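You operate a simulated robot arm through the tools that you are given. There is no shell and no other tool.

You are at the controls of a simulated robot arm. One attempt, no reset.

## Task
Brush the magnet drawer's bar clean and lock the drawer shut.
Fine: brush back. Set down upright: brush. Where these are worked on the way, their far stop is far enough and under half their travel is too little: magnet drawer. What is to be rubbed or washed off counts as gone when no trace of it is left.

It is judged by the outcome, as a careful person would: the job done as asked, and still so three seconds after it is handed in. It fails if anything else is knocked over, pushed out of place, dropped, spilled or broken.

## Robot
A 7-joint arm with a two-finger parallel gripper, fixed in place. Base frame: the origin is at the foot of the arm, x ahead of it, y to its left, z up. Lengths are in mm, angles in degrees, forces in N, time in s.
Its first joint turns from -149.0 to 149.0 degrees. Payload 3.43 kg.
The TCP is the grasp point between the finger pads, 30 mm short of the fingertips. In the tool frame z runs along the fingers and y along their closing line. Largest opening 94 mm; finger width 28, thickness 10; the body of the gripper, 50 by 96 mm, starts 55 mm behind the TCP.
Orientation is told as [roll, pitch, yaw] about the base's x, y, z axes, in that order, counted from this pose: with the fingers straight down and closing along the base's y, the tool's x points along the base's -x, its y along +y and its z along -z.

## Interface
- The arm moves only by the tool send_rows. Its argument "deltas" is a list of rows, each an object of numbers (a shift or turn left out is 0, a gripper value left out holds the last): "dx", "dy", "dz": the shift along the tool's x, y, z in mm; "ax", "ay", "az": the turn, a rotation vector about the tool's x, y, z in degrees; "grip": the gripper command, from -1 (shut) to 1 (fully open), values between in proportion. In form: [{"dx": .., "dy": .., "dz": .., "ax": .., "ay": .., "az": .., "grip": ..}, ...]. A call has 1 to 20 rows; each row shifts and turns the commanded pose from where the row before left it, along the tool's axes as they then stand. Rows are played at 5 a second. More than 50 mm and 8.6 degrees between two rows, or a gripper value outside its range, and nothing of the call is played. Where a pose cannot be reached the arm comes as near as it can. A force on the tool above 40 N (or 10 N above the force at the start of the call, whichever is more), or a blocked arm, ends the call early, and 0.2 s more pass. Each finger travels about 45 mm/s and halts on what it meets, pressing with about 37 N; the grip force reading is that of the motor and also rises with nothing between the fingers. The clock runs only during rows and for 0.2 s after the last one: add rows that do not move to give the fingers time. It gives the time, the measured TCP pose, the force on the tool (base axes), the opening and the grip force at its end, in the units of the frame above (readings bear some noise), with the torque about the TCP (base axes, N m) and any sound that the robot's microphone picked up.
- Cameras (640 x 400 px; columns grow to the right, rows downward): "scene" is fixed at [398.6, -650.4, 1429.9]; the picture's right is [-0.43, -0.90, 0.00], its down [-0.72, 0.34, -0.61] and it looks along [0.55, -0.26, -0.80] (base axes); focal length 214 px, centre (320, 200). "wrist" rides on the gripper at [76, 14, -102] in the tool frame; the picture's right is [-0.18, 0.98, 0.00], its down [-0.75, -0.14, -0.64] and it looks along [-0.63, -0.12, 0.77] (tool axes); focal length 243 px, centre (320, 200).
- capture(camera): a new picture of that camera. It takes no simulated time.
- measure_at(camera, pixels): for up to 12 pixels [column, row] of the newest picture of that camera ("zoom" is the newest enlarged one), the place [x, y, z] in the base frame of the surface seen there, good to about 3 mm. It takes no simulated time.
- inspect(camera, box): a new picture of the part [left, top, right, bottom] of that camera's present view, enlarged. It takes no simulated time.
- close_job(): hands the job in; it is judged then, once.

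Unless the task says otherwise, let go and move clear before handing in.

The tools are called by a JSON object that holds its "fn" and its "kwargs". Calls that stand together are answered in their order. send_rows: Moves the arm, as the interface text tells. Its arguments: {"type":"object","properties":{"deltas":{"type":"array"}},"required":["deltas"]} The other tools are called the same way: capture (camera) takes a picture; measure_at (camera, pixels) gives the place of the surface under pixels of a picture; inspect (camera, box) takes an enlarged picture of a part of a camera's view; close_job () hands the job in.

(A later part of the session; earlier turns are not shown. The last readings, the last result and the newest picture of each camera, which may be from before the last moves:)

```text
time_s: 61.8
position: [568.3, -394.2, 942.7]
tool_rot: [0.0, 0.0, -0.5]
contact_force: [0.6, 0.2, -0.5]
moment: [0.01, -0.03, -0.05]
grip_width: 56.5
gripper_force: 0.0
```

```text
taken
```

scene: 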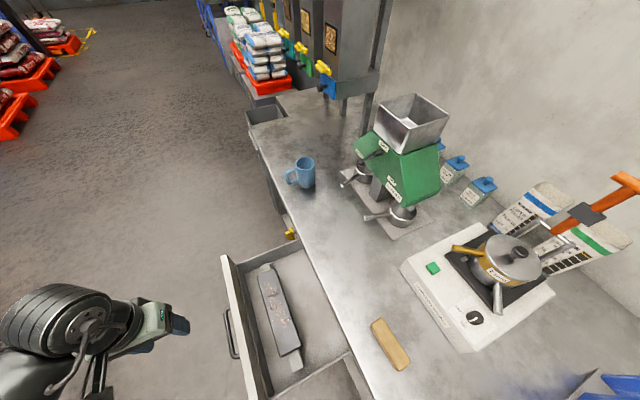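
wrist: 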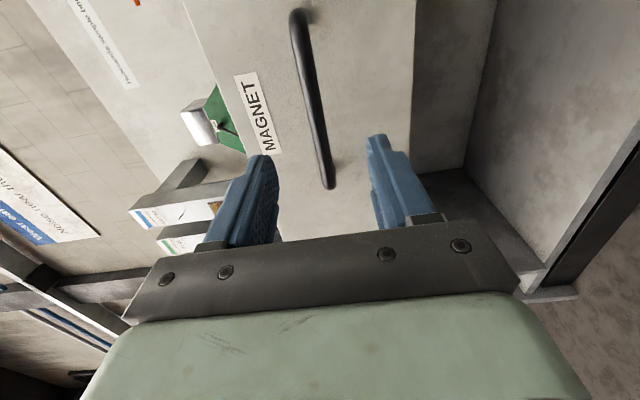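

The tool is pointing down again. I'll move to a vantage point short of the brush (x≈270) to see it between the fingers.

{"fn": "send_rows", "kwargs": {"deltas": [{"dx": 4, "dy": -6, "dz": -2}, {"dx": 10, "dy": -14, "dz": -4}, {"dx": 18, "dy": -24, "dz": -6}, {"dx": 24, "dy": -32, "dz": -6}, {"dx": 26, "dy": -35, "dz": -6}, {"dx": 26, "dy": -35, "dz": -6}, {"dx": 26, "dy": -35, "dz": -6}, {"dx": 26, "dy": -35, "dz": -6}, {"dx": 26, "dy": -35, "dz": -6}, {"dx": 26, "dy": -35, "dz": -6}, {"dx": 26, "dy": -35, "dz": -6}, {"dx": 24, "dy": -30, "dz": -6}, {"dx": 18, "dy": -22, "dz": -6}, {"dx": 12, "dy": -14, "dz": -3}, {"dx": 6, "dy": -8, "dz": -2}, {}, {}]}}

{"fn": "capture", "kwargs": {"camera": "wrist"}}

```text
time_s: 65.4
position: [267.2, -785.0, 1020.6]
tool_rot: [0.0, -0.1, -0.6]
contact_force: [0.2, 0.4, 0.7]
moment: [0.0, 0.0, -0.04]
grip_width: 56.5
gripper_force: 0.0
```

```text
taken
```

wrist: 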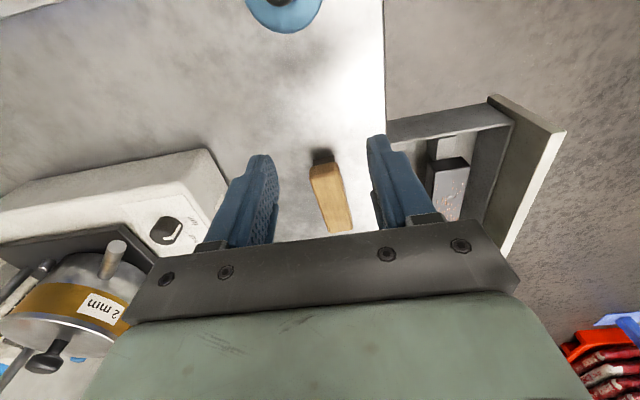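

The brush is visible between the fingers at (330,195). Zooming in to see its build and angle.

{"fn": "inspect", "kwargs": {"camera": "wrist", "box": [280, 135, 380, 245]}}

{"fn": "measure_at", "kwargs": {"camera": "wrist", "pixels": [[312, 168], [338, 165], [324, 230], [350, 226], [330, 197], [322, 156], [316, 205], [345, 195], [300, 200], [355, 210]]}}

```text
3.64 times, centred on (330, 190) of wrist
```

zoom: 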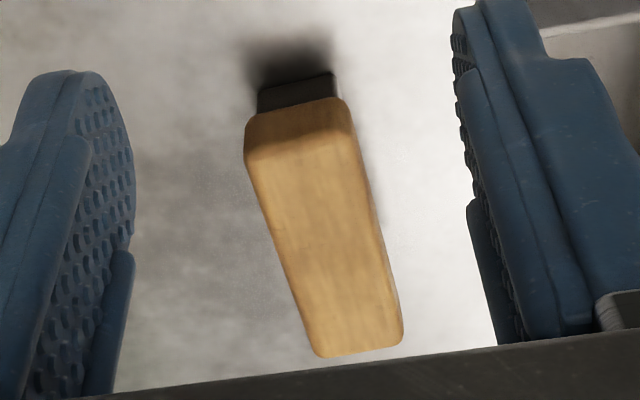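

```text
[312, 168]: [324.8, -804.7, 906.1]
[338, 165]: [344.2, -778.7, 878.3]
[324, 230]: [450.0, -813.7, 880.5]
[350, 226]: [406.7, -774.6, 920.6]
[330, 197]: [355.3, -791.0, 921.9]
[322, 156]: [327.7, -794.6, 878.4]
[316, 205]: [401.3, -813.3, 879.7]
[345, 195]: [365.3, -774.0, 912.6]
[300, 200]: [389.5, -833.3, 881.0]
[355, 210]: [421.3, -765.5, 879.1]
```

The wooden back sits on a slightly narrower dark bristle block. I'll measure the back's edges on the zoomed view to get its centre and yaw.

{"fn": "measure_at", "kwargs": {"camera": "zoom", "pixels": [[255, 160], [345, 145], [275, 215], [365, 200], [290, 270], [380, 260], [308, 320], [395, 315], [320, 352], [400, 335], [300, 150], [360, 345]]}}

{"fn": "measure_at", "kwargs": {"camera": "zoom", "pixels": [[250, 130], [340, 105], [265, 100], [325, 85], [295, 115], [310, 200], [325, 250], [340, 300], [245, 150], [358, 150]]}}

```text
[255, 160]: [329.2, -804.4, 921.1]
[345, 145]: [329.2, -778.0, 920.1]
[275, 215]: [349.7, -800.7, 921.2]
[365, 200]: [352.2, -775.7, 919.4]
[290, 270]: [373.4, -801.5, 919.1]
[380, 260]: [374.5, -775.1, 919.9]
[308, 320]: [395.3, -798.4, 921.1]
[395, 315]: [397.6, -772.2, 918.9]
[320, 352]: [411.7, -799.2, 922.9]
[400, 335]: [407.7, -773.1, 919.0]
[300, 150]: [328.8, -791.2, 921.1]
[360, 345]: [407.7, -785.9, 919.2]
```

```text
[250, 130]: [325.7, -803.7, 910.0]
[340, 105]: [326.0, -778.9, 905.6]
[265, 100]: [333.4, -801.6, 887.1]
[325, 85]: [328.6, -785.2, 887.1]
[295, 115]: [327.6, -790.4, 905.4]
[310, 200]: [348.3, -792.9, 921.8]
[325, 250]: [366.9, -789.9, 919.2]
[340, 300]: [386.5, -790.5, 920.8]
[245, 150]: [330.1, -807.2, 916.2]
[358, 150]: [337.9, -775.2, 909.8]
```

The back's centre is at about (368.5,-788.5) with yaw ≈ +4.5°, and the wood spans z≈898–922. I'll move above it, align the yaw, and check before descending.

{"fn": "send_rows", "kwargs": {"deltas": [{"dx": -6, "dz": 2, "az": -1}, {"dx": -14, "dz": 4, "az": -2}, {"dx": -20, "dz": 5, "az": -2}, {"dx": -22, "dz": 5}, {"dx": -20, "dz": 4}, {"dx": -13, "dy": -2}, {"dx": -6, "dy": -2}, {}, {}]}}

{"fn": "capture", "kwargs": {"camera": "wrist"}}

{"fn": "inspect", "kwargs": {"camera": "scene", "box": [320, 260, 480, 400]}}

```text
time_s: 67.4
position: [368.4, -784.6, 999.8]
tool_rot: [0.0, -0.1, 4.5]
contact_force: [-1.0, 0.9, -0.1]
moment: [-0.02, 0.0, -0.03]
grip_width: 56.2
gripper_force: 0.1
```

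```text
taken
```

wrist: 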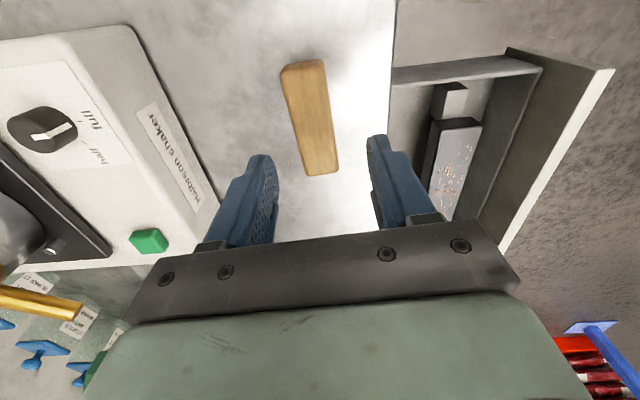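

```text
2.86 times, centred on (400, 330) of scene
```

zoom: 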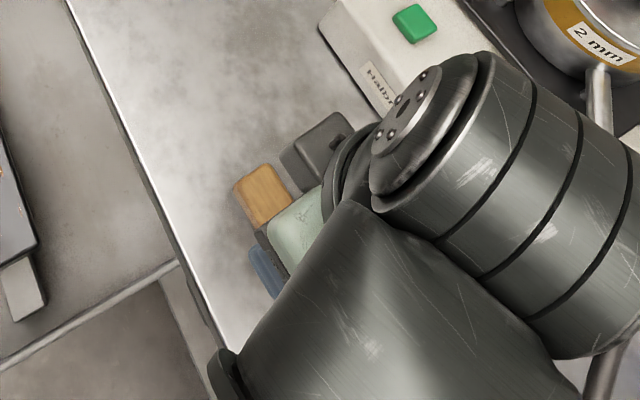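

The brush is directly ahead at (308,115). I'll re-measure its edges from this closer view.

{"fn": "measure_at", "kwargs": {"camera": "wrist", "pixels": [[284, 80], [323, 68], [292, 115], [329, 105], [300, 150], [334, 145], [308, 172], [336, 166], [303, 70], [322, 168], [310, 120]]}}

```text
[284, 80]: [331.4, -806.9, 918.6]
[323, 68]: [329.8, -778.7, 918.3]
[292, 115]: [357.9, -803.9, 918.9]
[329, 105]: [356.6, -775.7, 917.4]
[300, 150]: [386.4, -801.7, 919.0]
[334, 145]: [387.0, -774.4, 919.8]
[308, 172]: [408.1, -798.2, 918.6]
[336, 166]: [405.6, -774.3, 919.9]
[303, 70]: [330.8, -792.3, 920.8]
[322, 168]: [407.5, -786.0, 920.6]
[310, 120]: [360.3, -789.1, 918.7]
```

The centreline passes (368.5,-789) at about 4.8°, which matches. I'll shift 4.5 mm in -y, descend to z≈927, and close on the wooden back.

{"fn": "send_rows", "kwargs": {"deltas": [{"dy": -2}, {"dy": -2.5, "dz": 3}, {"dz": 10}, {"dz": 14}, {"dz": 14}, {"dz": 12}, {"dz": 10}, {"dz": 6}, {"dz": 3}, {"dz": 1}, {}, {}]}}

{"fn": "capture", "kwargs": {"camera": "wrist"}}

```text
time_s: 70.0
position: [368.3, -787.8, 929.2]
tool_rot: [0.1, -0.2, 4.4]
contact_force: [0.2, 0.3, 0.6]
moment: [0.02, -0.02, 0.0]
grip_width: 56.4
gripper_force: 0.1
```

```text
taken
```

wrist: 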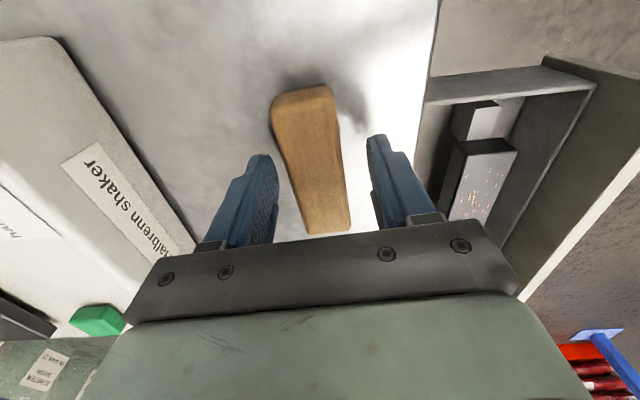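

The fingers straddle the brush with clearance on both sides. Closing on it.

{"fn": "send_rows", "kwargs": {"deltas": [{"dy": -0.8, "dz": 2}, {}, {"grip": -0.3}, {}, {}, {"grip": -0.6}, {}, {}, {"grip": -1}, {}, {}]}}

{"fn": "capture", "kwargs": {"camera": "wrist"}}

```text
time_s: 72.4
position: [368.2, -789.1, 925.5]
tool_rot: [-0.1, -0.1, 4.5]
contact_force: [0.9, -0.7, 4.0]
moment: [-0.05, 0.02, 0.0]
grip_width: 31.2
gripper_force: 36.7
```

```text
taken
```

wrist: 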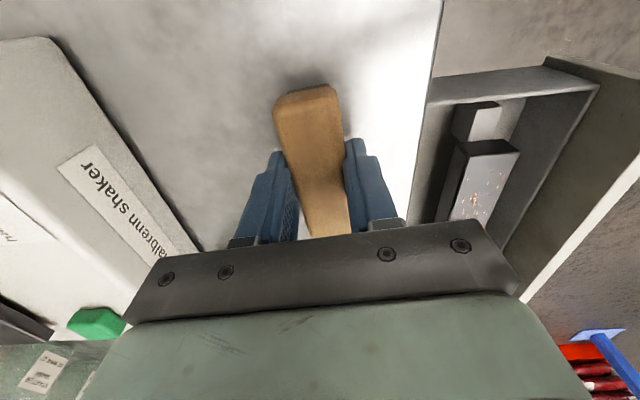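

The brush is held at 31.2 mm with the TCP at (368.2,-789.1,925.5) and yaw 4.5, which puts the brush bottom about 45 mm below the TCP. I'll lift it straight up.

{"fn": "send_rows", "kwargs": {"deltas": [{"dz": -3}, {"dz": -8}, {"dz": -14}, {"dz": -16}, {"dz": -16}, {"dz": -12}, {"dz": -7}, {"dz": -3}, {}]}}

{"fn": "capture", "kwargs": {"camera": "wrist"}}

{"fn": "inspect", "kwargs": {"camera": "scene", "box": [210, 230, 360, 400]}}

```text
time_s: 74.4
position: [366.7, -787.3, 1004.1]
tool_rot: [-0.1, -0.1, 4.4]
contact_force: [-0.3, 0.7, 0.3]
moment: [0.02, -0.01, 0.01]
grip_width: 0.1
gripper_force: 32.6
```

```text
taken
```

wrist: 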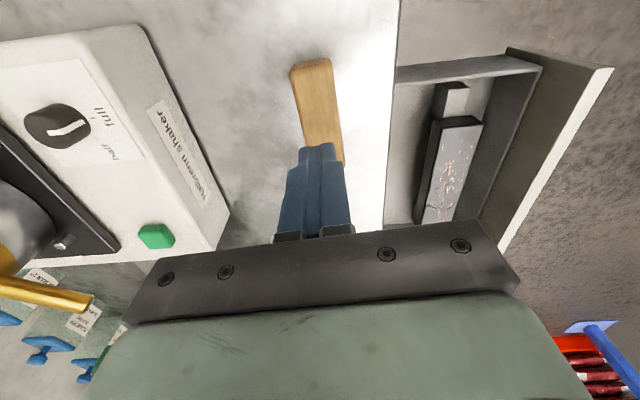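

```text
2.35 times, centred on (285, 315) of scene
```

zoom: 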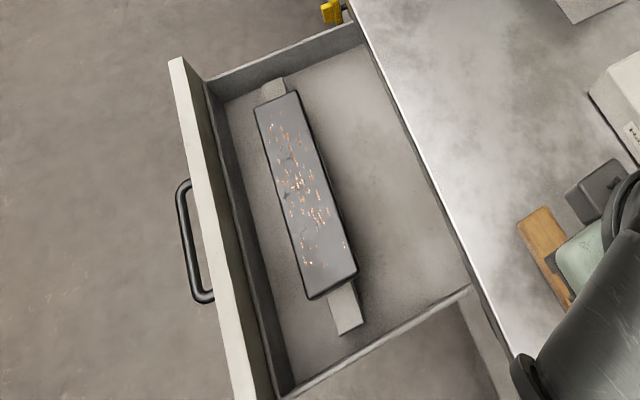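

The grip width is 0.1 mm, so the brush slipped out at the start of the lift and is still standing on the counter. My grip on the wood was too shallow. I'll reopen and measure where the brush is now.

{"fn": "send_rows", "kwargs": {"deltas": [{"grip": 0.25}, {}, {}, {}]}}

{"fn": "capture", "kwargs": {"camera": "wrist"}}

{"fn": "inspect", "kwargs": {"camera": "wrist", "box": [260, 40, 380, 200]}}

```text
time_s: 75.4
position: [367.6, -788.5, 1005.4]
tool_rot: [0.1, -0.2, 4.5]
contact_force: [0.7, -0.8, 0.4]
moment: [-0.03, 0.01, -0.01]
grip_width: 58.7
gripper_force: 0.0
```

```text
taken
```

wrist: 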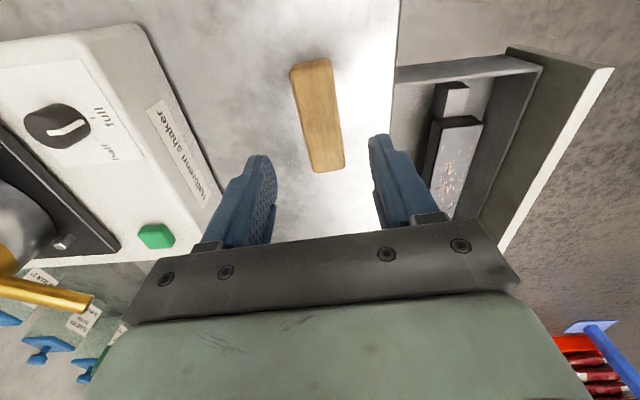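

```text
2.50 times, centred on (320, 120) of wrist
```

zoom: 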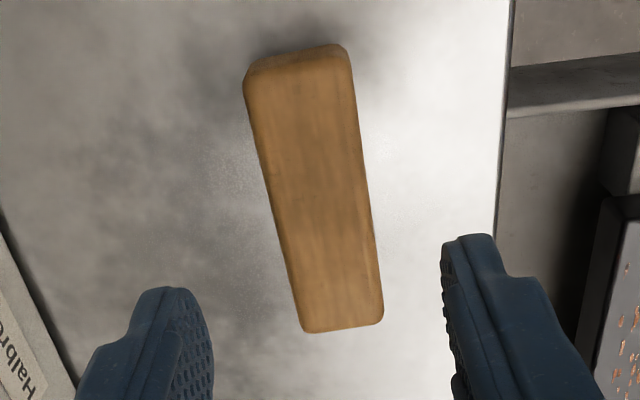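

{"fn": "measure_at", "kwargs": {"camera": "zoom", "pixels": [[255, 95], [345, 80], [270, 170], [358, 155], [285, 245], [370, 235], [300, 315], [378, 310], [300, 72], [340, 322], [315, 200], [262, 65]]}}

```text
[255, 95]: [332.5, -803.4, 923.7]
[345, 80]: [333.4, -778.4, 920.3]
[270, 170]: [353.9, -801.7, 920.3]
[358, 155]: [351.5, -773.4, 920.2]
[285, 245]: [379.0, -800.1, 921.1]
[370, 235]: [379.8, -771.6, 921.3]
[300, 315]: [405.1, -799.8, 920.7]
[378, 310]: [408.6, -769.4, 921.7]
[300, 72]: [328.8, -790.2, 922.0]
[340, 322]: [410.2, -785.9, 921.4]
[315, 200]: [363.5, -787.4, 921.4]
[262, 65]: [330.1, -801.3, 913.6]
```

The brush hasn't moved: centre (369,-787.5), yaw about 4.5°. This time I'll go deeper (TCP z≈914, tips just above the counter), close fully, and test with a tiny lift.

{"fn": "send_rows", "kwargs": {"deltas": [{"dx": -1, "dy": 1, "dz": 4}, {"dz": 10}, {"dz": 16}, {"dz": 18}, {"dz": 16}, {"dz": 12}, {"dz": 8}, {"dz": 4.5}, {"dz": 2}, {"dz": 1}, {}, {"grip": -1}, {}, {}, {}, {}]}}

{"fn": "inspect", "kwargs": {"camera": "wrist", "box": [220, 60, 420, 260]}}

```text
time_s: 78.8
position: [368.6, -787.9, 914.1]
tool_rot: [-0.1, -0.2, 4.4]
contact_force: [-0.1, 0.7, 0.0]
moment: [0.0, -0.01, -0.01]
grip_width: 35.5
gripper_force: 36.8
```

```text
2.00 times, centred on (320, 160) of wrist
```

zoom: 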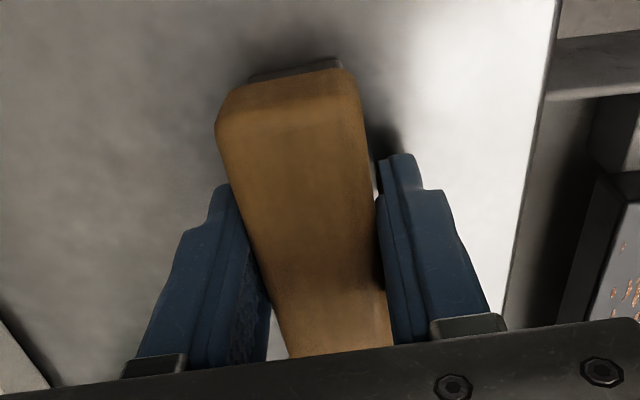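

Now the width is 35.5 mm, compared with 31.2 mm before. The earlier grip was on the rounded top edge; this one is on the full-width sides. Testing with a small lift.

{"fn": "send_rows", "kwargs": {"deltas": [{"dz": -1}, {"dz": -3}, {"dz": -4}, {"dz": -3}, {"dz": -1}, {}]}}

{"fn": "inspect", "kwargs": {"camera": "wrist", "box": [220, 60, 420, 260]}}

```text
time_s: 80.2
position: [369.0, -788.5, 927.0]
tool_rot: [0.0, -0.1, 4.5]
contact_force: [-0.3, 0.2, -0.5]
moment: [0.03, 0.01, -0.03]
grip_width: 35.7
gripper_force: 37.0
```

```text
2.00 times, centred on (320, 160) of wrist
```

zoom: 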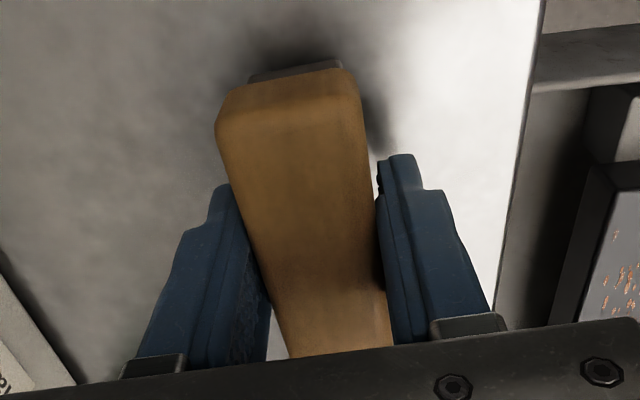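

The brush is held securely, with a stable 35.7 mm width and unchanged relative pose. I'll lift higher, square the yaw, and carry it over the bar.

{"fn": "send_rows", "kwargs": {"deltas": [{"dz": -5}, {"dz": -12}, {"dz": -16}, {"dz": -16}, {"dz": -12}, {"dz": -6}, {"dz": -2, "az": 1}, {"az": 2}, {"az": 1.4}, {}]}}

{"fn": "send_rows", "kwargs": {"deltas": [{"dx": -5, "dy": 5}, {"dx": -12, "dy": 12}, {"dx": -18, "dy": 18}, {"dx": -22, "dy": 22}, {"dx": -24, "dy": 24}, {"dx": -24, "dy": 24}, {"dx": -24, "dy": 24}, {"dx": -22, "dy": 22}, {"dx": -18, "dy": 18}, {"dx": -12, "dy": 13}, {"dx": -6, "dy": 7}, {"dx": -3, "dy": 3}, {}, {}]}}

{"fn": "capture", "kwargs": {"camera": "wrist"}}

{"fn": "capture", "kwargs": {"camera": "scene"}}

```text
time_s: 82.4
position: [367.7, -787.7, 996.0]
tool_rot: [-0.1, -0.2, -0.1]
contact_force: [-0.6, 1.0, -1.1]
moment: [-0.01, 0.02, -0.01]
grip_width: 36.0
gripper_force: 36.9
```

```text
time_s: 85.4
position: [557.7, -596.2, 996.6]
tool_rot: [0.0, -0.1, -0.1]
contact_force: [0.4, -0.1, -0.9]
moment: [-0.01, -0.01, -0.01]
grip_width: 35.8
gripper_force: 36.6
```

```text
taken
```

wrist: 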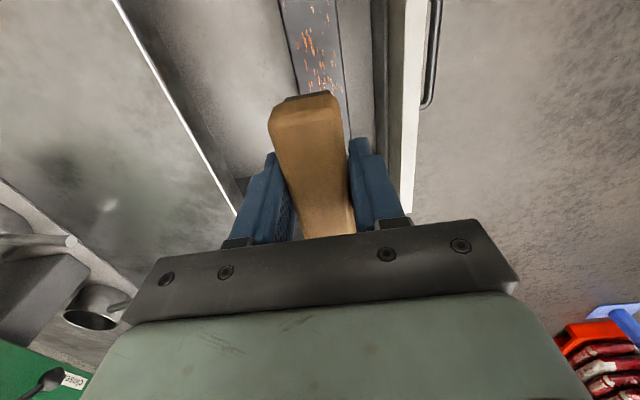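

```text
taken
```

scene: 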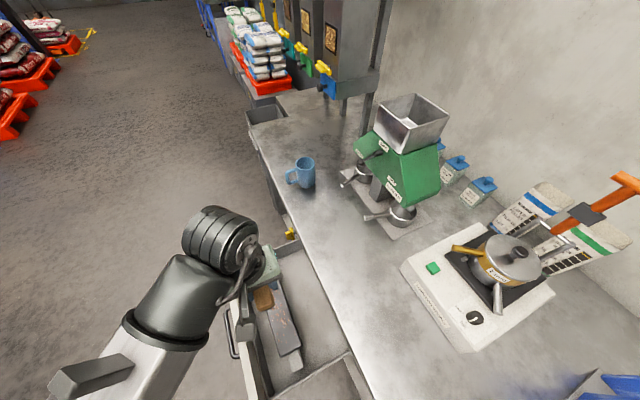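

The brush is over the bar's centre. I'll descend to about 15 mm above contact (TCP z≈830).

{"fn": "send_rows", "kwargs": {"deltas": [{"dz": 5}, {"dz": 14}, {"dz": 20}, {"dz": 24}, {"dz": 24}, {"dz": 24}, {"dz": 20}, {"dz": 16}, {"dz": 10}, {"dz": 6}, {"dz": 3}, {}, {}]}}

{"fn": "capture", "kwargs": {"camera": "wrist"}}

{"fn": "inspect", "kwargs": {"camera": "scene", "box": [200, 220, 360, 390]}}

```text
time_s: 88.2
position: [558.6, -595.4, 829.5]
tool_rot: [0.0, -0.1, -0.1]
contact_force: [0.9, -0.1, -1.5]
moment: [0.03, 0.0, -0.02]
grip_width: 35.7
gripper_force: 36.7
```

```text
taken
```

wrist: 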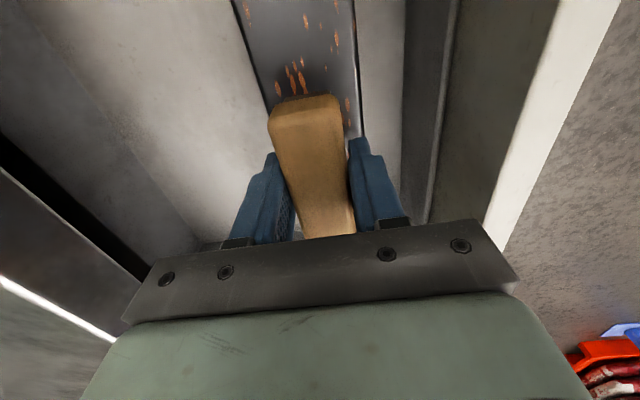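

```text
2.35 times, centred on (280, 305) of scene
```

zoom: 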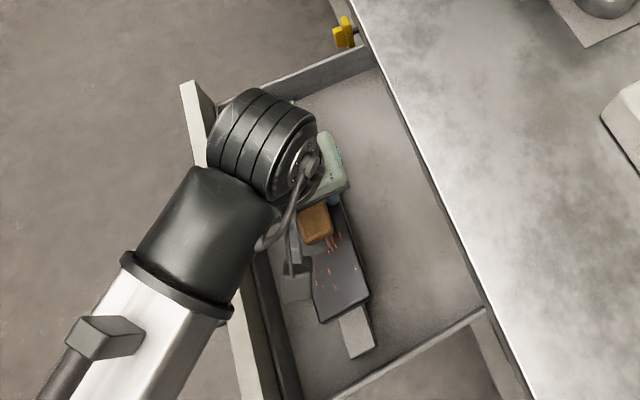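

The brush hovers just above the bar. I'll descend in small steps and watch for contact.

{"fn": "send_rows", "kwargs": {"deltas": [{"dz": 2}, {"dz": 3}, {"dz": 3}, {"dz": 2}, {"dz": 1}, {}, {}]}}

{"fn": "send_rows", "kwargs": {"deltas": [{"dz": 1}, {"dz": 1}, {}, {}]}}

```text
time_s: 89.8
position: [558.3, -596.1, 820.0]
tool_rot: [0.0, 0.0, 0.0]
contact_force: [0.3, -0.6, -0.6]
moment: [0.01, -0.01, -0.02]
grip_width: 35.7
gripper_force: 37.4
```

```text
time_s: 90.8
position: [558.3, -596.7, 816.9]
tool_rot: [0.0, -0.1, 0.1]
contact_force: [0.2, 0.6, -0.5]
moment: [-0.04, 0.0, -0.01]
grip_width: 35.6
gripper_force: 36.8
```

{"fn": "send_rows", "kwargs": {"deltas": [{"dz": 1}, {"dz": 0.5}, {}, {}]}}

{"fn": "inspect", "kwargs": {"camera": "wrist", "box": [220, 40, 420, 200]}}

```text
time_s: 91.8
position: [558.7, -596.0, 816.2]
tool_rot: [0.0, -0.1, 0.0]
contact_force: [-2.4, 0.3, 19.8]
moment: [0.06, 0.16, -0.01]
grip_width: 35.9
gripper_force: 37.1
```

```text
2.50 times, centred on (320, 120) of wrist
```

zoom: 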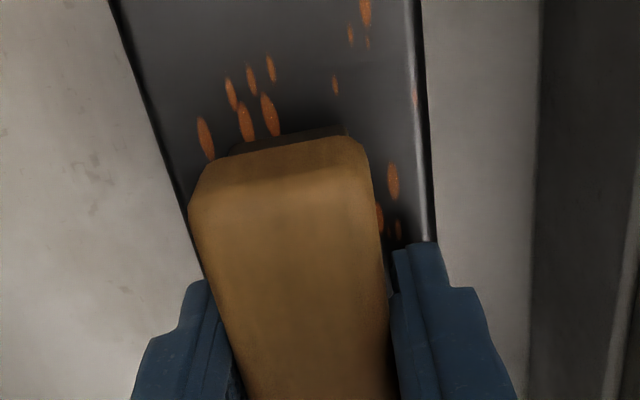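

Contact made: about 20 N at TCP z≈816. I'll back off half a millimetre and start a stroke toward +x along the centre lane.

{"fn": "send_rows", "kwargs": {"deltas": [{"dz": -0.4}, {"dx": -2}, {"dx": -4}, {"dx": -6}, {"dx": -8}, {"dx": -8}, {"dx": -8}, {"dx": -8}, {"dx": -8}, {"dx": -8}, {"dx": -8}, {"dx": -6}, {"dx": -4}, {"dx": -2}, {}]}}

{"fn": "capture", "kwargs": {"camera": "wrist"}}

{"fn": "inspect", "kwargs": {"camera": "scene", "box": [200, 220, 360, 390]}}

```text
time_s: 95.0
position: [637.3, -595.2, 815.5]
tool_rot: [-0.2, -0.1, 0.0]
contact_force: [-9.3, -0.5, 22.8]
moment: [0.03, 0.07, -0.03]
grip_width: 35.7
gripper_force: 37.1
```

```text
taken
```

wrist: 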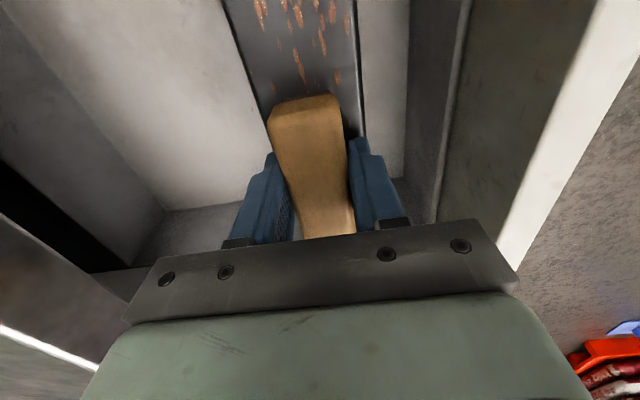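

```text
2.35 times, centred on (280, 305) of scene
```

zoom: 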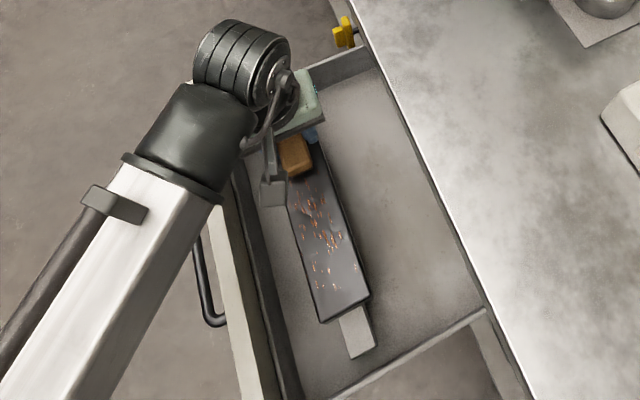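

The stroke ran smoothly at about 23 N. I'll zoom in to see whether the pass removed anything.

{"fn": "inspect", "kwargs": {"camera": "wrist", "box": [220, 0, 400, 130]}}

{"fn": "inspect", "kwargs": {"camera": "scene", "box": [255, 270, 325, 360]}}

```text
3.08 times, centred on (310, 65) of wrist
```

zoom: 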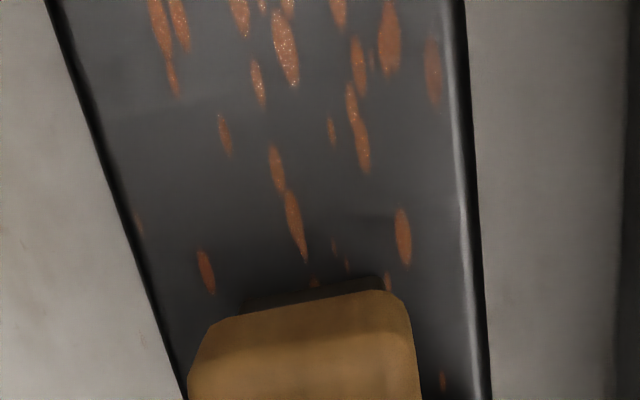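

```text
4.44 times, centred on (290, 315) of scene
```

zoom: 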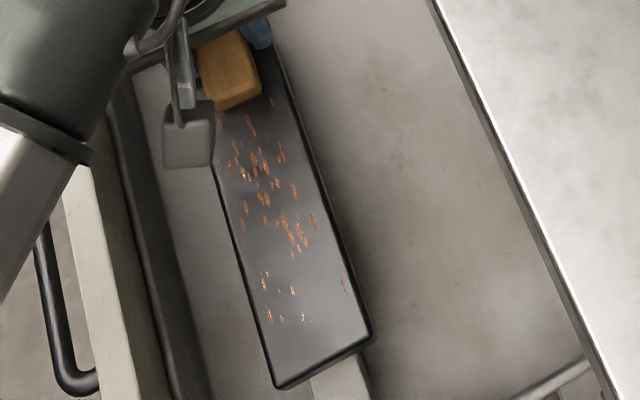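

It's hard to see a difference after one pass, so this probably needs repeated strokes. I'll stroke back toward -x along the centre lane.

{"fn": "send_rows", "kwargs": {"deltas": [{"dx": 3}, {"dx": 6}, {"dx": 9}, {"dx": 10}, {"dx": 10}, {"dx": 10}, {"dx": 10}, {"dx": 10}, {"dx": 10}, {"dx": 10}, {"dx": 10}, {"dx": 10}, {"dx": 10}, {"dx": 10}, {"dx": 10}, {"dx": 8}, {"dx": 6}, {"dx": 3}, {}]}}

{"fn": "inspect", "kwargs": {"camera": "scene", "box": [255, 250, 325, 360]}}

{"fn": "capture", "kwargs": {"camera": "wrist"}}

```text
time_s: 99.0
position: [484.1, -595.9, 815.1]
tool_rot: [0.0, -0.1, 0.1]
contact_force: [3.4, -0.8, 11.5]
moment: [-0.04, -0.05, 0.0]
grip_width: 35.6
gripper_force: 36.9
```

```text
3.64 times, centred on (290, 305) of scene
```

zoom: 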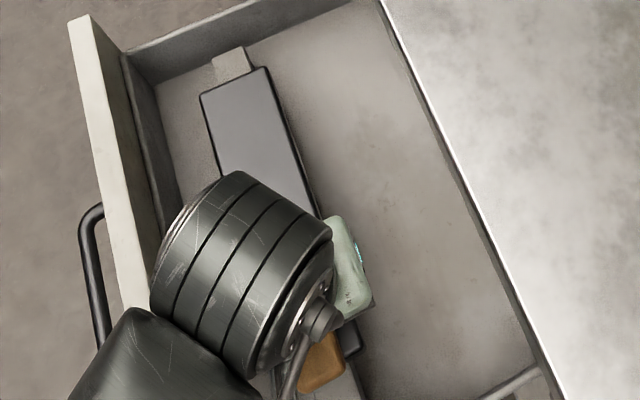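

```text
taken
```

wrist: 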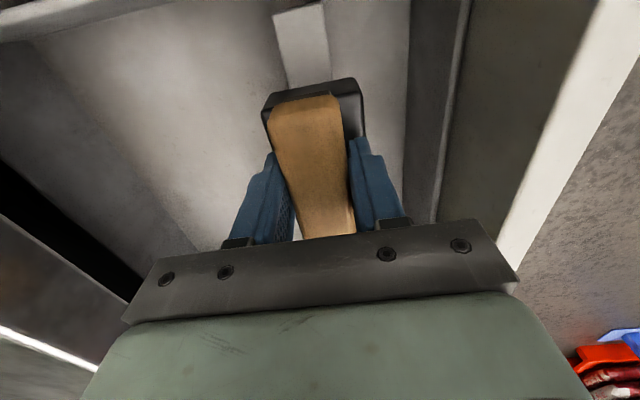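

The far part of the bar now looks clean in the scene zoom (around (255,130)). I'll do a forward stroke on the back-side lane (y≈-610).

{"fn": "send_rows", "kwargs": {"deltas": [{"dy": -3}, {"dy": -6}, {"dy": -4}, {"dx": -3}, {"dx": -7}, {"dx": -10}, {"dx": -11}, {"dx": -11}, {"dx": -11}, {"dx": -11}, {"dx": -11}, {"dx": -11}, {"dx": -11}, {"dx": -11}, {"dx": -11}, {"dx": -11}, {"dx": -9}, {"dx": -6}, {"dx": -3}, {}]}}

{"fn": "inspect", "kwargs": {"camera": "scene", "box": [255, 250, 325, 360]}}

{"fn": "inspect", "kwargs": {"camera": "wrist", "box": [220, 0, 400, 130]}}

```text
time_s: 103.2
position: [630.8, -609.7, 816.3]
tool_rot: [0.0, 0.0, 0.0]
contact_force: [-0.8, -0.7, 1.9]
moment: [0.0, 0.02, 0.03]
grip_width: 35.8
gripper_force: 36.9
```

```text
3.64 times, centred on (290, 305) of scene
```

zoom: 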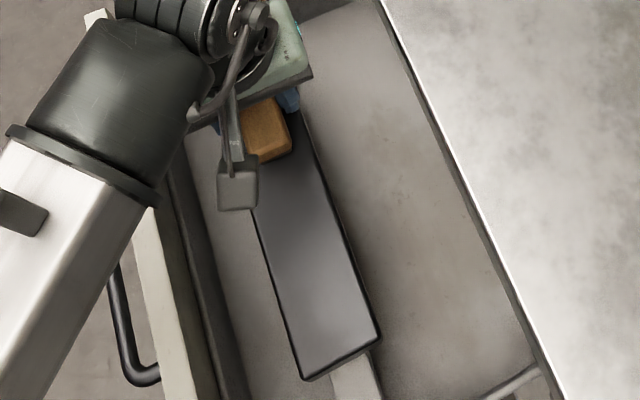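

```text
3.08 times, centred on (310, 65) of wrist
```

zoom: 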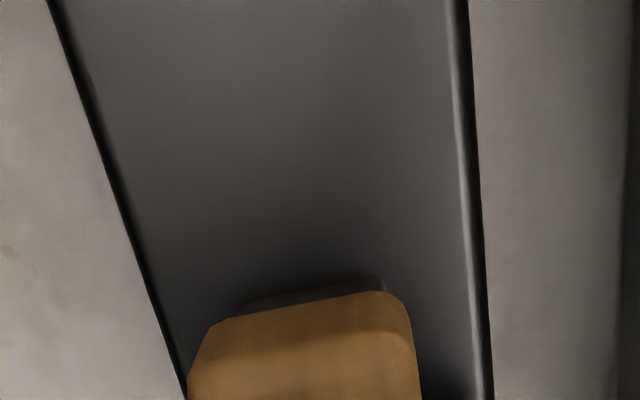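

All visible bits are gone from the bar. For thoroughness I'll do a return stroke on the front-side lane (y≈-584) with slightly more pressure.

{"fn": "send_rows", "kwargs": {"deltas": [{"dy": 5, "dz": 0.5}, {"dy": 8}, {"dy": 8}, {"dy": 5}, {"dx": 4}, {"dx": 8}, {"dx": 11}, {"dx": 12}, {"dx": 12}, {"dx": 12}, {"dx": 12}, {"dx": 12}, {"dx": 12}, {"dx": 12}, {"dx": 12}, {"dx": 11}, {"dx": 9}, {"dx": 6}, {"dx": 3}, {}]}}

{"fn": "send_rows", "kwargs": {"deltas": [{"dy": -5}, {"dy": -8, "dz": 0.3}, {"dx": -4}, {"dx": -8}, {"dx": -11}, {"dx": -12}, {"dx": -12}, {"dx": -12}, {"dx": -12}, {"dx": -12}, {"dx": -12}, {"dx": -12}, {"dx": -12}, {"dx": -11}, {"dx": -10}, {"dx": -8}, {"dx": -6}, {"dx": -3}, {}]}}

{"fn": "inspect", "kwargs": {"camera": "scene", "box": [255, 250, 325, 360]}}

```text
time_s: 107.4
position: [484.4, -582.5, 815.8]
tool_rot: [0.0, -0.2, 0.0]
contact_force: [8.7, 0.8, 19.5]
moment: [-0.03, -0.25, -0.05]
grip_width: 35.8
gripper_force: 37.4
```

```text
time_s: 111.4
position: [639.4, -595.1, 815.1]
tool_rot: [-0.2, -0.1, -0.2]
contact_force: [-8.7, -1.0, 22.0]
moment: [0.0, 0.12, -0.03]
grip_width: 35.5
gripper_force: 37.4
```

```text
3.64 times, centred on (290, 305) of scene
```

zoom: 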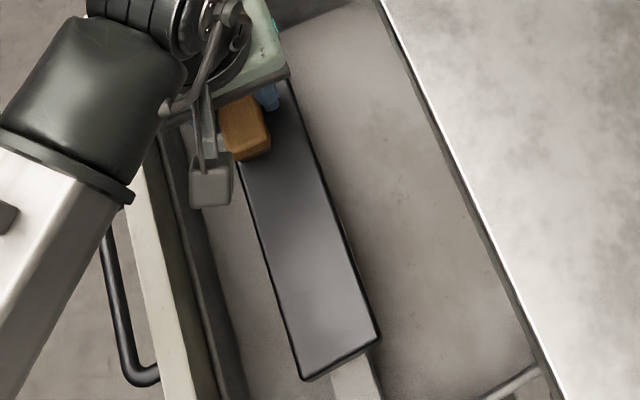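

The bar looks clean along its length. I'll lift the brush clear and carry it up, then check the whole bar.

{"fn": "send_rows", "kwargs": {"deltas": [{"dz": -3}, {"dz": -8}, {"dz": -16}, {"dz": -22}, {"dz": -25}, {"dz": -25}, {"dz": -25}, {"dz": -22}, {"dz": -18}, {"dz": -10}, {"dz": -5}, {"dz": -2}, {}, {}]}}

{"fn": "send_rows", "kwargs": {"deltas": [{"dx": 5, "dy": -4}, {"dx": 12, "dy": -8}, {"dx": 20, "dy": -14}, {"dx": 27, "dy": -19}, {"dx": 30, "dy": -21}, {"dx": 30, "dy": -21}, {"dx": 30, "dy": -21}, {"dx": 30, "dy": -21}, {"dx": 28, "dy": -20}, {"dx": 24, "dy": -17}, {"dx": 16, "dy": -12}, {"dx": 10, "dy": -8}, {"dx": 6, "dy": -5}, {"dx": 3, "dy": -2}, {}, {}]}}

{"fn": "inspect", "kwargs": {"camera": "scene", "box": [215, 240, 345, 380]}}

{"fn": "capture", "kwargs": {"camera": "wrist"}}

```text
time_s: 114.4
position: [640.3, -595.4, 995.3]
tool_rot: [0.0, -0.1, 0.0]
contact_force: [-0.5, 0.3, 0.0]
moment: [0.02, -0.01, 0.01]
grip_width: 35.6
gripper_force: 37.0
```

```text
time_s: 117.8
position: [368.3, -789.3, 994.3]
tool_rot: [0.1, 0.0, 0.0]
contact_force: [-0.2, -0.2, -1.2]
moment: [-0.02, 0.05, 0.01]
grip_width: 36.0
gripper_force: 37.1
```

```text
2.86 times, centred on (280, 310) of scene
```

zoom: 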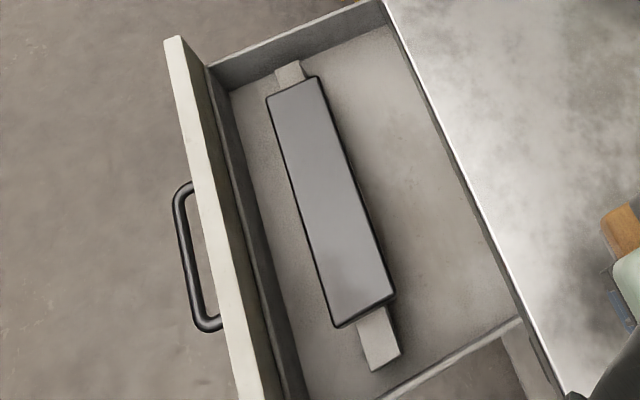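

```text
taken
```

wrist: 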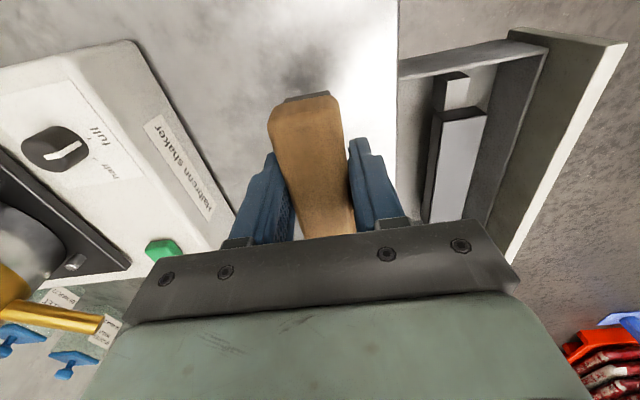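

The bar looks completely clean. One closer look for faint traces before I put the brush down.

{"fn": "inspect", "kwargs": {"camera": "scene", "box": [262, 262, 302, 322]}}

{"fn": "inspect", "kwargs": {"camera": "scene", "box": [270, 300, 310, 360]}}

{"fn": "inspect", "kwargs": {"camera": "wrist", "box": [400, 60, 520, 240]}}

```text
6.67 times, centred on (282, 292) of scene
```

zoom: 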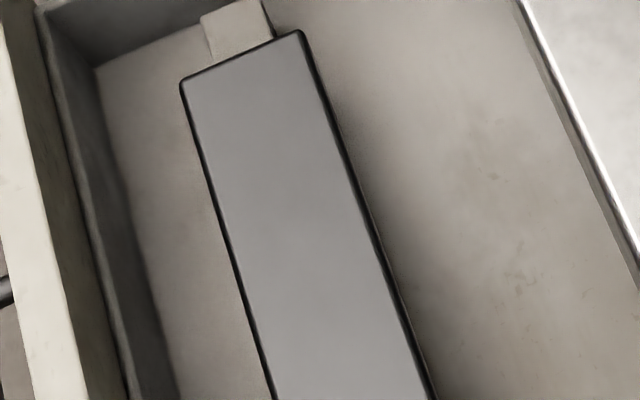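

```text
6.67 times, centred on (290, 330) of scene
```

zoom: 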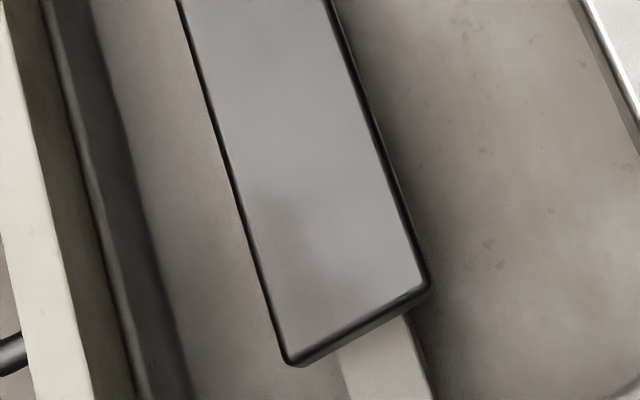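

```text
2.22 times, centred on (460, 150) of wrist
```

zoom: 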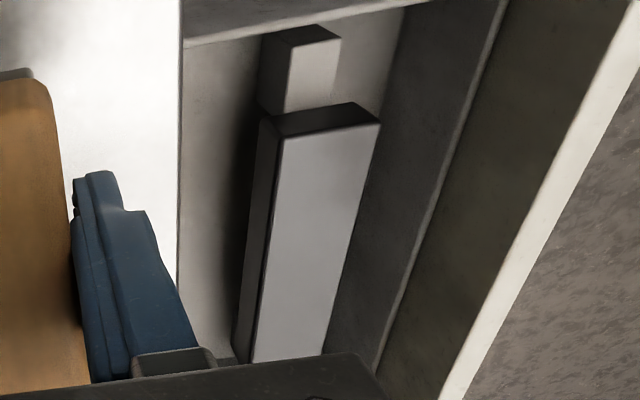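

No trace remains on the bar. Now I'll restore the yaw to 4.5° and lower the brush to its original spot.

{"fn": "send_rows", "kwargs": {"deltas": [{"az": -1.5, "dz": 3}, {"az": -2, "dz": 8}, {"az": -1, "dz": 12}, {"dy": 1, "dz": 14}, {"dz": 14}, {"dz": 11}, {"dz": 7}, {"dz": 4}, {"dz": 2}, {"dz": 1}, {}, {}]}}

```text
time_s: 120.4
position: [368.5, -787.2, 919.3]
tool_rot: [0.0, -0.1, 4.5]
contact_force: [-0.8, 0.5, -1.6]
moment: [-0.01, 0.02, 0.02]
grip_width: 35.8
gripper_force: 36.5
```

{"fn": "send_rows", "kwargs": {"deltas": [{"dz": 1.5}, {"dz": 1}, {"dz": 0.5}, {}, {}]}}

```text
time_s: 121.6
position: [369.2, -786.9, 915.9]
tool_rot: [0.0, -0.1, 4.5]
contact_force: [0.0, 0.2, -1.7]
moment: [0.04, 0.0, 0.04]
grip_width: 35.6
gripper_force: 37.3
```

{"fn": "send_rows", "kwargs": {"deltas": [{"dz": 0.7}, {"dz": 0.5}, {}, {}]}}

```text
time_s: 122.6
position: [367.9, -787.8, 915.4]
tool_rot: [0.0, -0.2, 4.4]
contact_force: [-0.3, 0.2, -0.9]
moment: [-0.01, -0.02, -0.02]
grip_width: 35.7
gripper_force: 37.0
```

{"fn": "send_rows", "kwargs": {"deltas": [{"dz": 0.6}, {"dz": 0.4}, {}, {}]}}

```text
time_s: 123.6
position: [368.9, -787.8, 914.8]
tool_rot: [0.0, -0.2, 4.4]
contact_force: [0.7, 0.4, -0.8]
moment: [0.01, -0.01, 0.01]
grip_width: 35.4
gripper_force: 37.1
```

No contact force yet at z≈914.8. I'll keep lowering in half-millimetre steps.

{"fn": "send_rows", "kwargs": {"deltas": [{"dz": 0.5}, {"dz": 0.4}, {}, {}]}}

```text
time_s: 124.6
position: [368.9, -788.8, 913.6]
tool_rot: [0.0, 0.0, 4.5]
contact_force: [-0.1, -0.2, 0.5]
moment: [0.03, -0.03, 0.0]
grip_width: 35.5
gripper_force: 36.6
```

{"fn": "send_rows", "kwargs": {"deltas": [{"dz": 0.5}, {"dz": 0.3}, {}, {}]}}

{"fn": "inspect", "kwargs": {"camera": "wrist", "box": [220, 60, 420, 260]}}

```text
time_s: 125.6
position: [369.6, -788.3, 913.4]
tool_rot: [-0.1, 0.0, 4.4]
contact_force: [-1.5, -2.5, 13.8]
moment: [0.05, -0.16, 0.01]
grip_width: 35.6
gripper_force: 36.8
```

```text
2.00 times, centred on (320, 160) of wrist
```

zoom: 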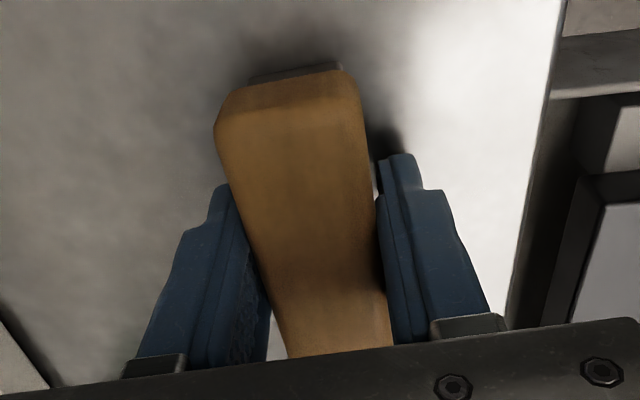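

The brush is now seated on the counter (13.8 N). I'll release it gently and rise straight up.

{"fn": "send_rows", "kwargs": {"deltas": [{"dz": -0.5}, {"grip": 0.0}, {"grip": 0.25}, {}, {}, {}, {"dz": -4}, {"dz": -10}, {"dz": -16}, {"dz": -18}, {"dz": -16}, {"dz": -10}, {"dz": -5}, {"dz": -2}, {}]}}

{"fn": "capture", "kwargs": {"camera": "wrist"}}

```text
time_s: 128.8
position: [368.1, -788.1, 993.1]
tool_rot: [0.1, -0.1, 4.5]
contact_force: [-0.5, 0.5, 0.0]
moment: [0.0, -0.01, 0.02]
grip_width: 58.9
gripper_force: 0.0
```

```text
taken
```

wrist: 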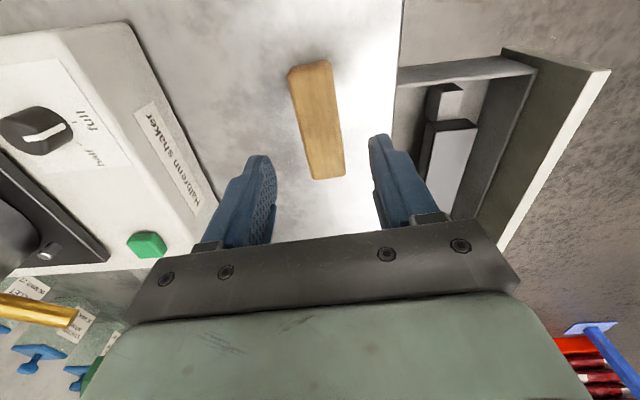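

The brush stands upright at its original spot (317,118). I'll return to the front of the drawer, squaring the yaw on the way.

{"fn": "measure_at", "kwargs": {"camera": "wrist", "pixels": [[305, 72], [316, 120], [328, 170]]}}

{"fn": "send_rows", "kwargs": {"deltas": [{"az": 1.5, "dz": -2}, {"az": 2, "dz": -2}, {"az": 1, "dx": -4, "dy": 8}, {"dx": -9, "dy": 18}, {"dx": -15, "dy": 30}, {"dx": -18, "dy": 36}, {"dx": -20, "dy": 40}, {"dx": -20, "dy": 40}, {"dx": -20, "dy": 40}, {"dx": -20, "dy": 40}, {"dx": -20, "dy": 40, "dz": 6}, {"dx": -18, "dy": 36, "dz": 10}, {"dx": -15, "dy": 30, "dz": 12}, {"dx": -10, "dy": 20, "dz": 10}, {"dx": -6, "dy": 12, "dz": 8}, {"dx": -3, "dy": 5, "dz": 6}, {}, {}]}}

```text
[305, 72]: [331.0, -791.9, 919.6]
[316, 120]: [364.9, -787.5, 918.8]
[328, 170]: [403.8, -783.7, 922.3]
```

```text
time_s: 132.6
position: [567.6, -392.0, 945.5]
tool_rot: [0.0, -0.2, -0.1]
contact_force: [0.2, -0.7, -0.8]
moment: [0.01, -0.01, -0.01]
grip_width: 58.7
gripper_force: 0.0
```

The brush top reads z≈920 at its original place, so it is upright. Next I'll pitch the tool horizontal toward the drawer.

{"fn": "send_rows", "kwargs": {"deltas": [{"ax": 2}, {"ax": 4}, {"ax": 6}, {"ax": 7}, {"ax": 7}, {"ax": 7}, {"ax": 7}, {"ax": 7}, {"ax": 7}, {"ax": 7}, {"ax": 7}, {"ax": 7}, {"ax": 6}, {"ax": 5}, {"ax": 3}, {"ax": 1}, {}]}}

{"fn": "send_rows", "kwargs": {"deltas": [{"dy": 5}, {"dy": 15}, {"dy": 25}, {"dy": 30}, {"dy": 30}, {"dy": 30}, {"dy": 25}, {"dy": 14}, {"dy": 6}, {}, {}]}}

{"fn": "capture", "kwargs": {"camera": "wrist"}}

```text
time_s: 136.2
position: [567.5, -392.6, 945.9]
tool_rot: [-90.0, -0.1, 0.0]
contact_force: [0.1, -0.7, -0.6]
moment: [-0.01, 0.0, 0.0]
grip_width: 58.8
gripper_force: 0.1
```

```text
time_s: 138.6
position: [567.8, -390.8, 766.9]
tool_rot: [-90.1, -0.1, 0.0]
contact_force: [-0.4, -0.4, 0.3]
moment: [-0.01, 0.0, 0.01]
grip_width: 58.9
gripper_force: 0.1
```

```text
taken
```

wrist: 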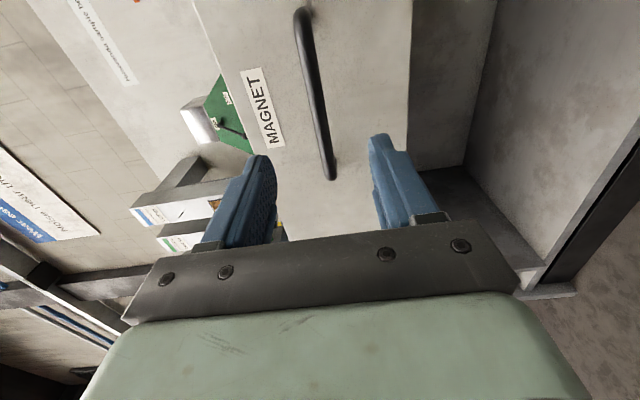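

The handle is centred between the fingers. Approaching to y≈-452 and gripping it.

{"fn": "send_rows", "kwargs": {"deltas": [{"dy": 1.5, "dz": 4}, {"dy": 1, "dz": 10}, {"dz": 14}, {"dz": 14}, {"dz": 10}, {"dz": 6}, {"dz": 3}, {}, {"grip": -1}, {}, {}, {}, {}]}}

{"fn": "capture", "kwargs": {"camera": "wrist"}}

```text
time_s: 141.4
position: [569.1, -454.2, 766.0]
tool_rot: [-90.2, -0.1, 0.1]
contact_force: [3.7, -0.9, 13.4]
moment: [-0.29, 0.17, -0.13]
grip_width: 11.9
gripper_force: 45.0
```

```text
taken
```

wrist: 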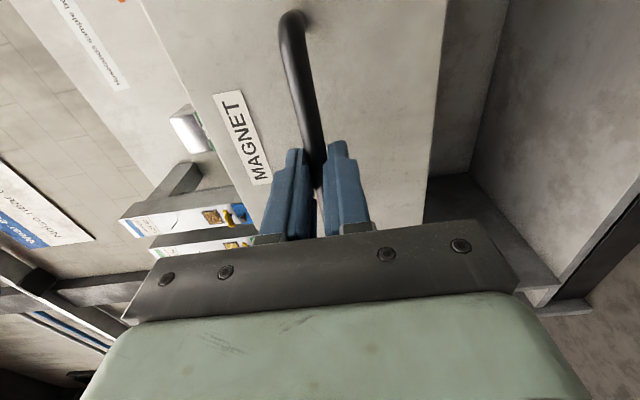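

The handle is gripped. I'll push the drawer in steadily, slowing near the end.

{"fn": "send_rows", "kwargs": {"deltas": [{"dy": -0.7, "dz": 2}, {"dz": 5}, {"dz": 9}, {"dz": 12}, {"dz": 13}, {"dz": 13}, {"dz": 13}, {"dz": 13}, {"dz": 13}, {"dz": 13}, {"dz": 13}, {"dz": 13}, {"dz": 12}, {"dz": 10}, {"dz": 7}, {"dz": 4}, {"dz": 2}, {}]}}

{"fn": "capture", "kwargs": {"camera": "scene"}}

```text
time_s: 145.2
position: [568.8, -621.2, 764.2]
tool_rot: [-90.0, -0.2, 0.1]
contact_force: [16.1, 0.1, 7.8]
moment: [-0.14, 0.12, -0.65]
grip_width: 12.0
gripper_force: 44.5
```

```text
taken
```

scene: 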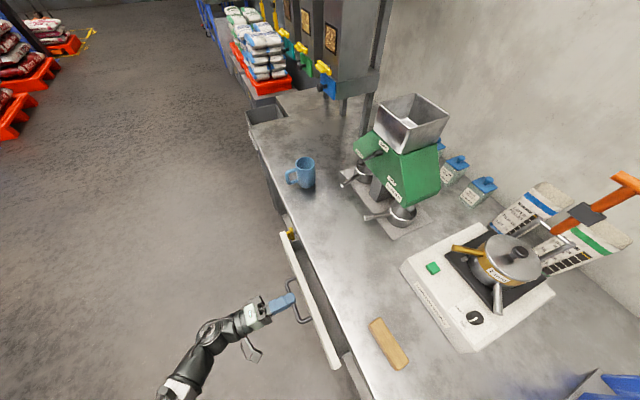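

The drawer is nearly in, with about 65 mm left. I'll continue pushing slowly until it seats.

{"fn": "send_rows", "kwargs": {"deltas": [{"dx": -0.8, "dz": 3}, {"dz": 6}, {"dz": 8}, {"dz": 9}, {"dz": 9}, {"dz": 8}, {"dz": 7}, {"dz": 5}, {"dz": 4}, {"dz": 3}, {"dz": 2}, {}]}}

```text
time_s: 147.0
position: [567.7, -671.1, 765.4]
tool_rot: [-90.0, 0.0, 0.1]
contact_force: [1.9, 11.1, 5.2]
moment: [-0.08, 0.03, -0.6]
grip_width: 11.7
gripper_force: 44.8
stopped in row 9: the force on the tool passed its limit at 48 N (the readings are from after the stop); the commanded pose is now the measured one
```

The push stopped on contact at TCP y=-671. I'll check whether the drawer face is fully seated (it was at y≈-724 originally).

{"fn": "capture", "kwargs": {"camera": "wrist"}}

{"fn": "measure_at", "kwargs": {"camera": "wrist", "pixels": [[350, 60], [240, 110], [400, 120], [200, 90], [260, 180], [300, 50], [215, 60]]}}

{"fn": "inspect", "kwargs": {"camera": "scene", "box": [260, 210, 370, 350]}}

```text
taken
```

wrist: 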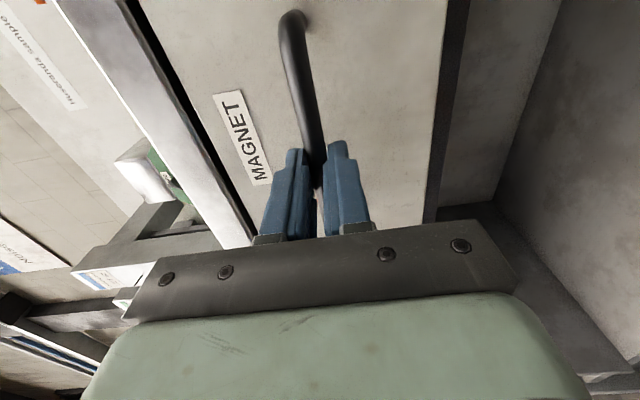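

```text
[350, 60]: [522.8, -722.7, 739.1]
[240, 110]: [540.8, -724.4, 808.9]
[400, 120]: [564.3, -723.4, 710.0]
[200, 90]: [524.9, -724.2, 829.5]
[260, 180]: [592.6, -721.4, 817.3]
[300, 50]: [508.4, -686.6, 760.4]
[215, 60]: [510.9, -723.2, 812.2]
```

```text
2.86 times, centred on (315, 280) of scene
```

zoom: 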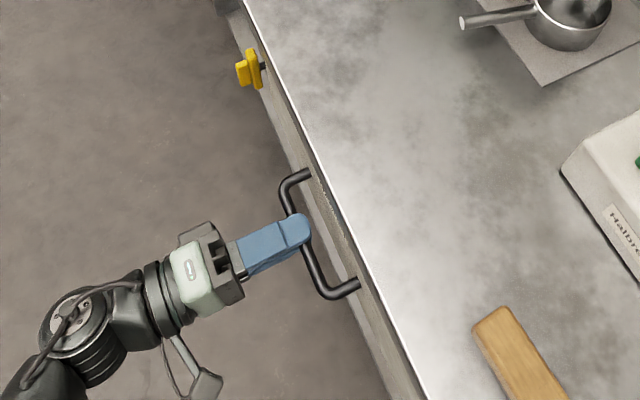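

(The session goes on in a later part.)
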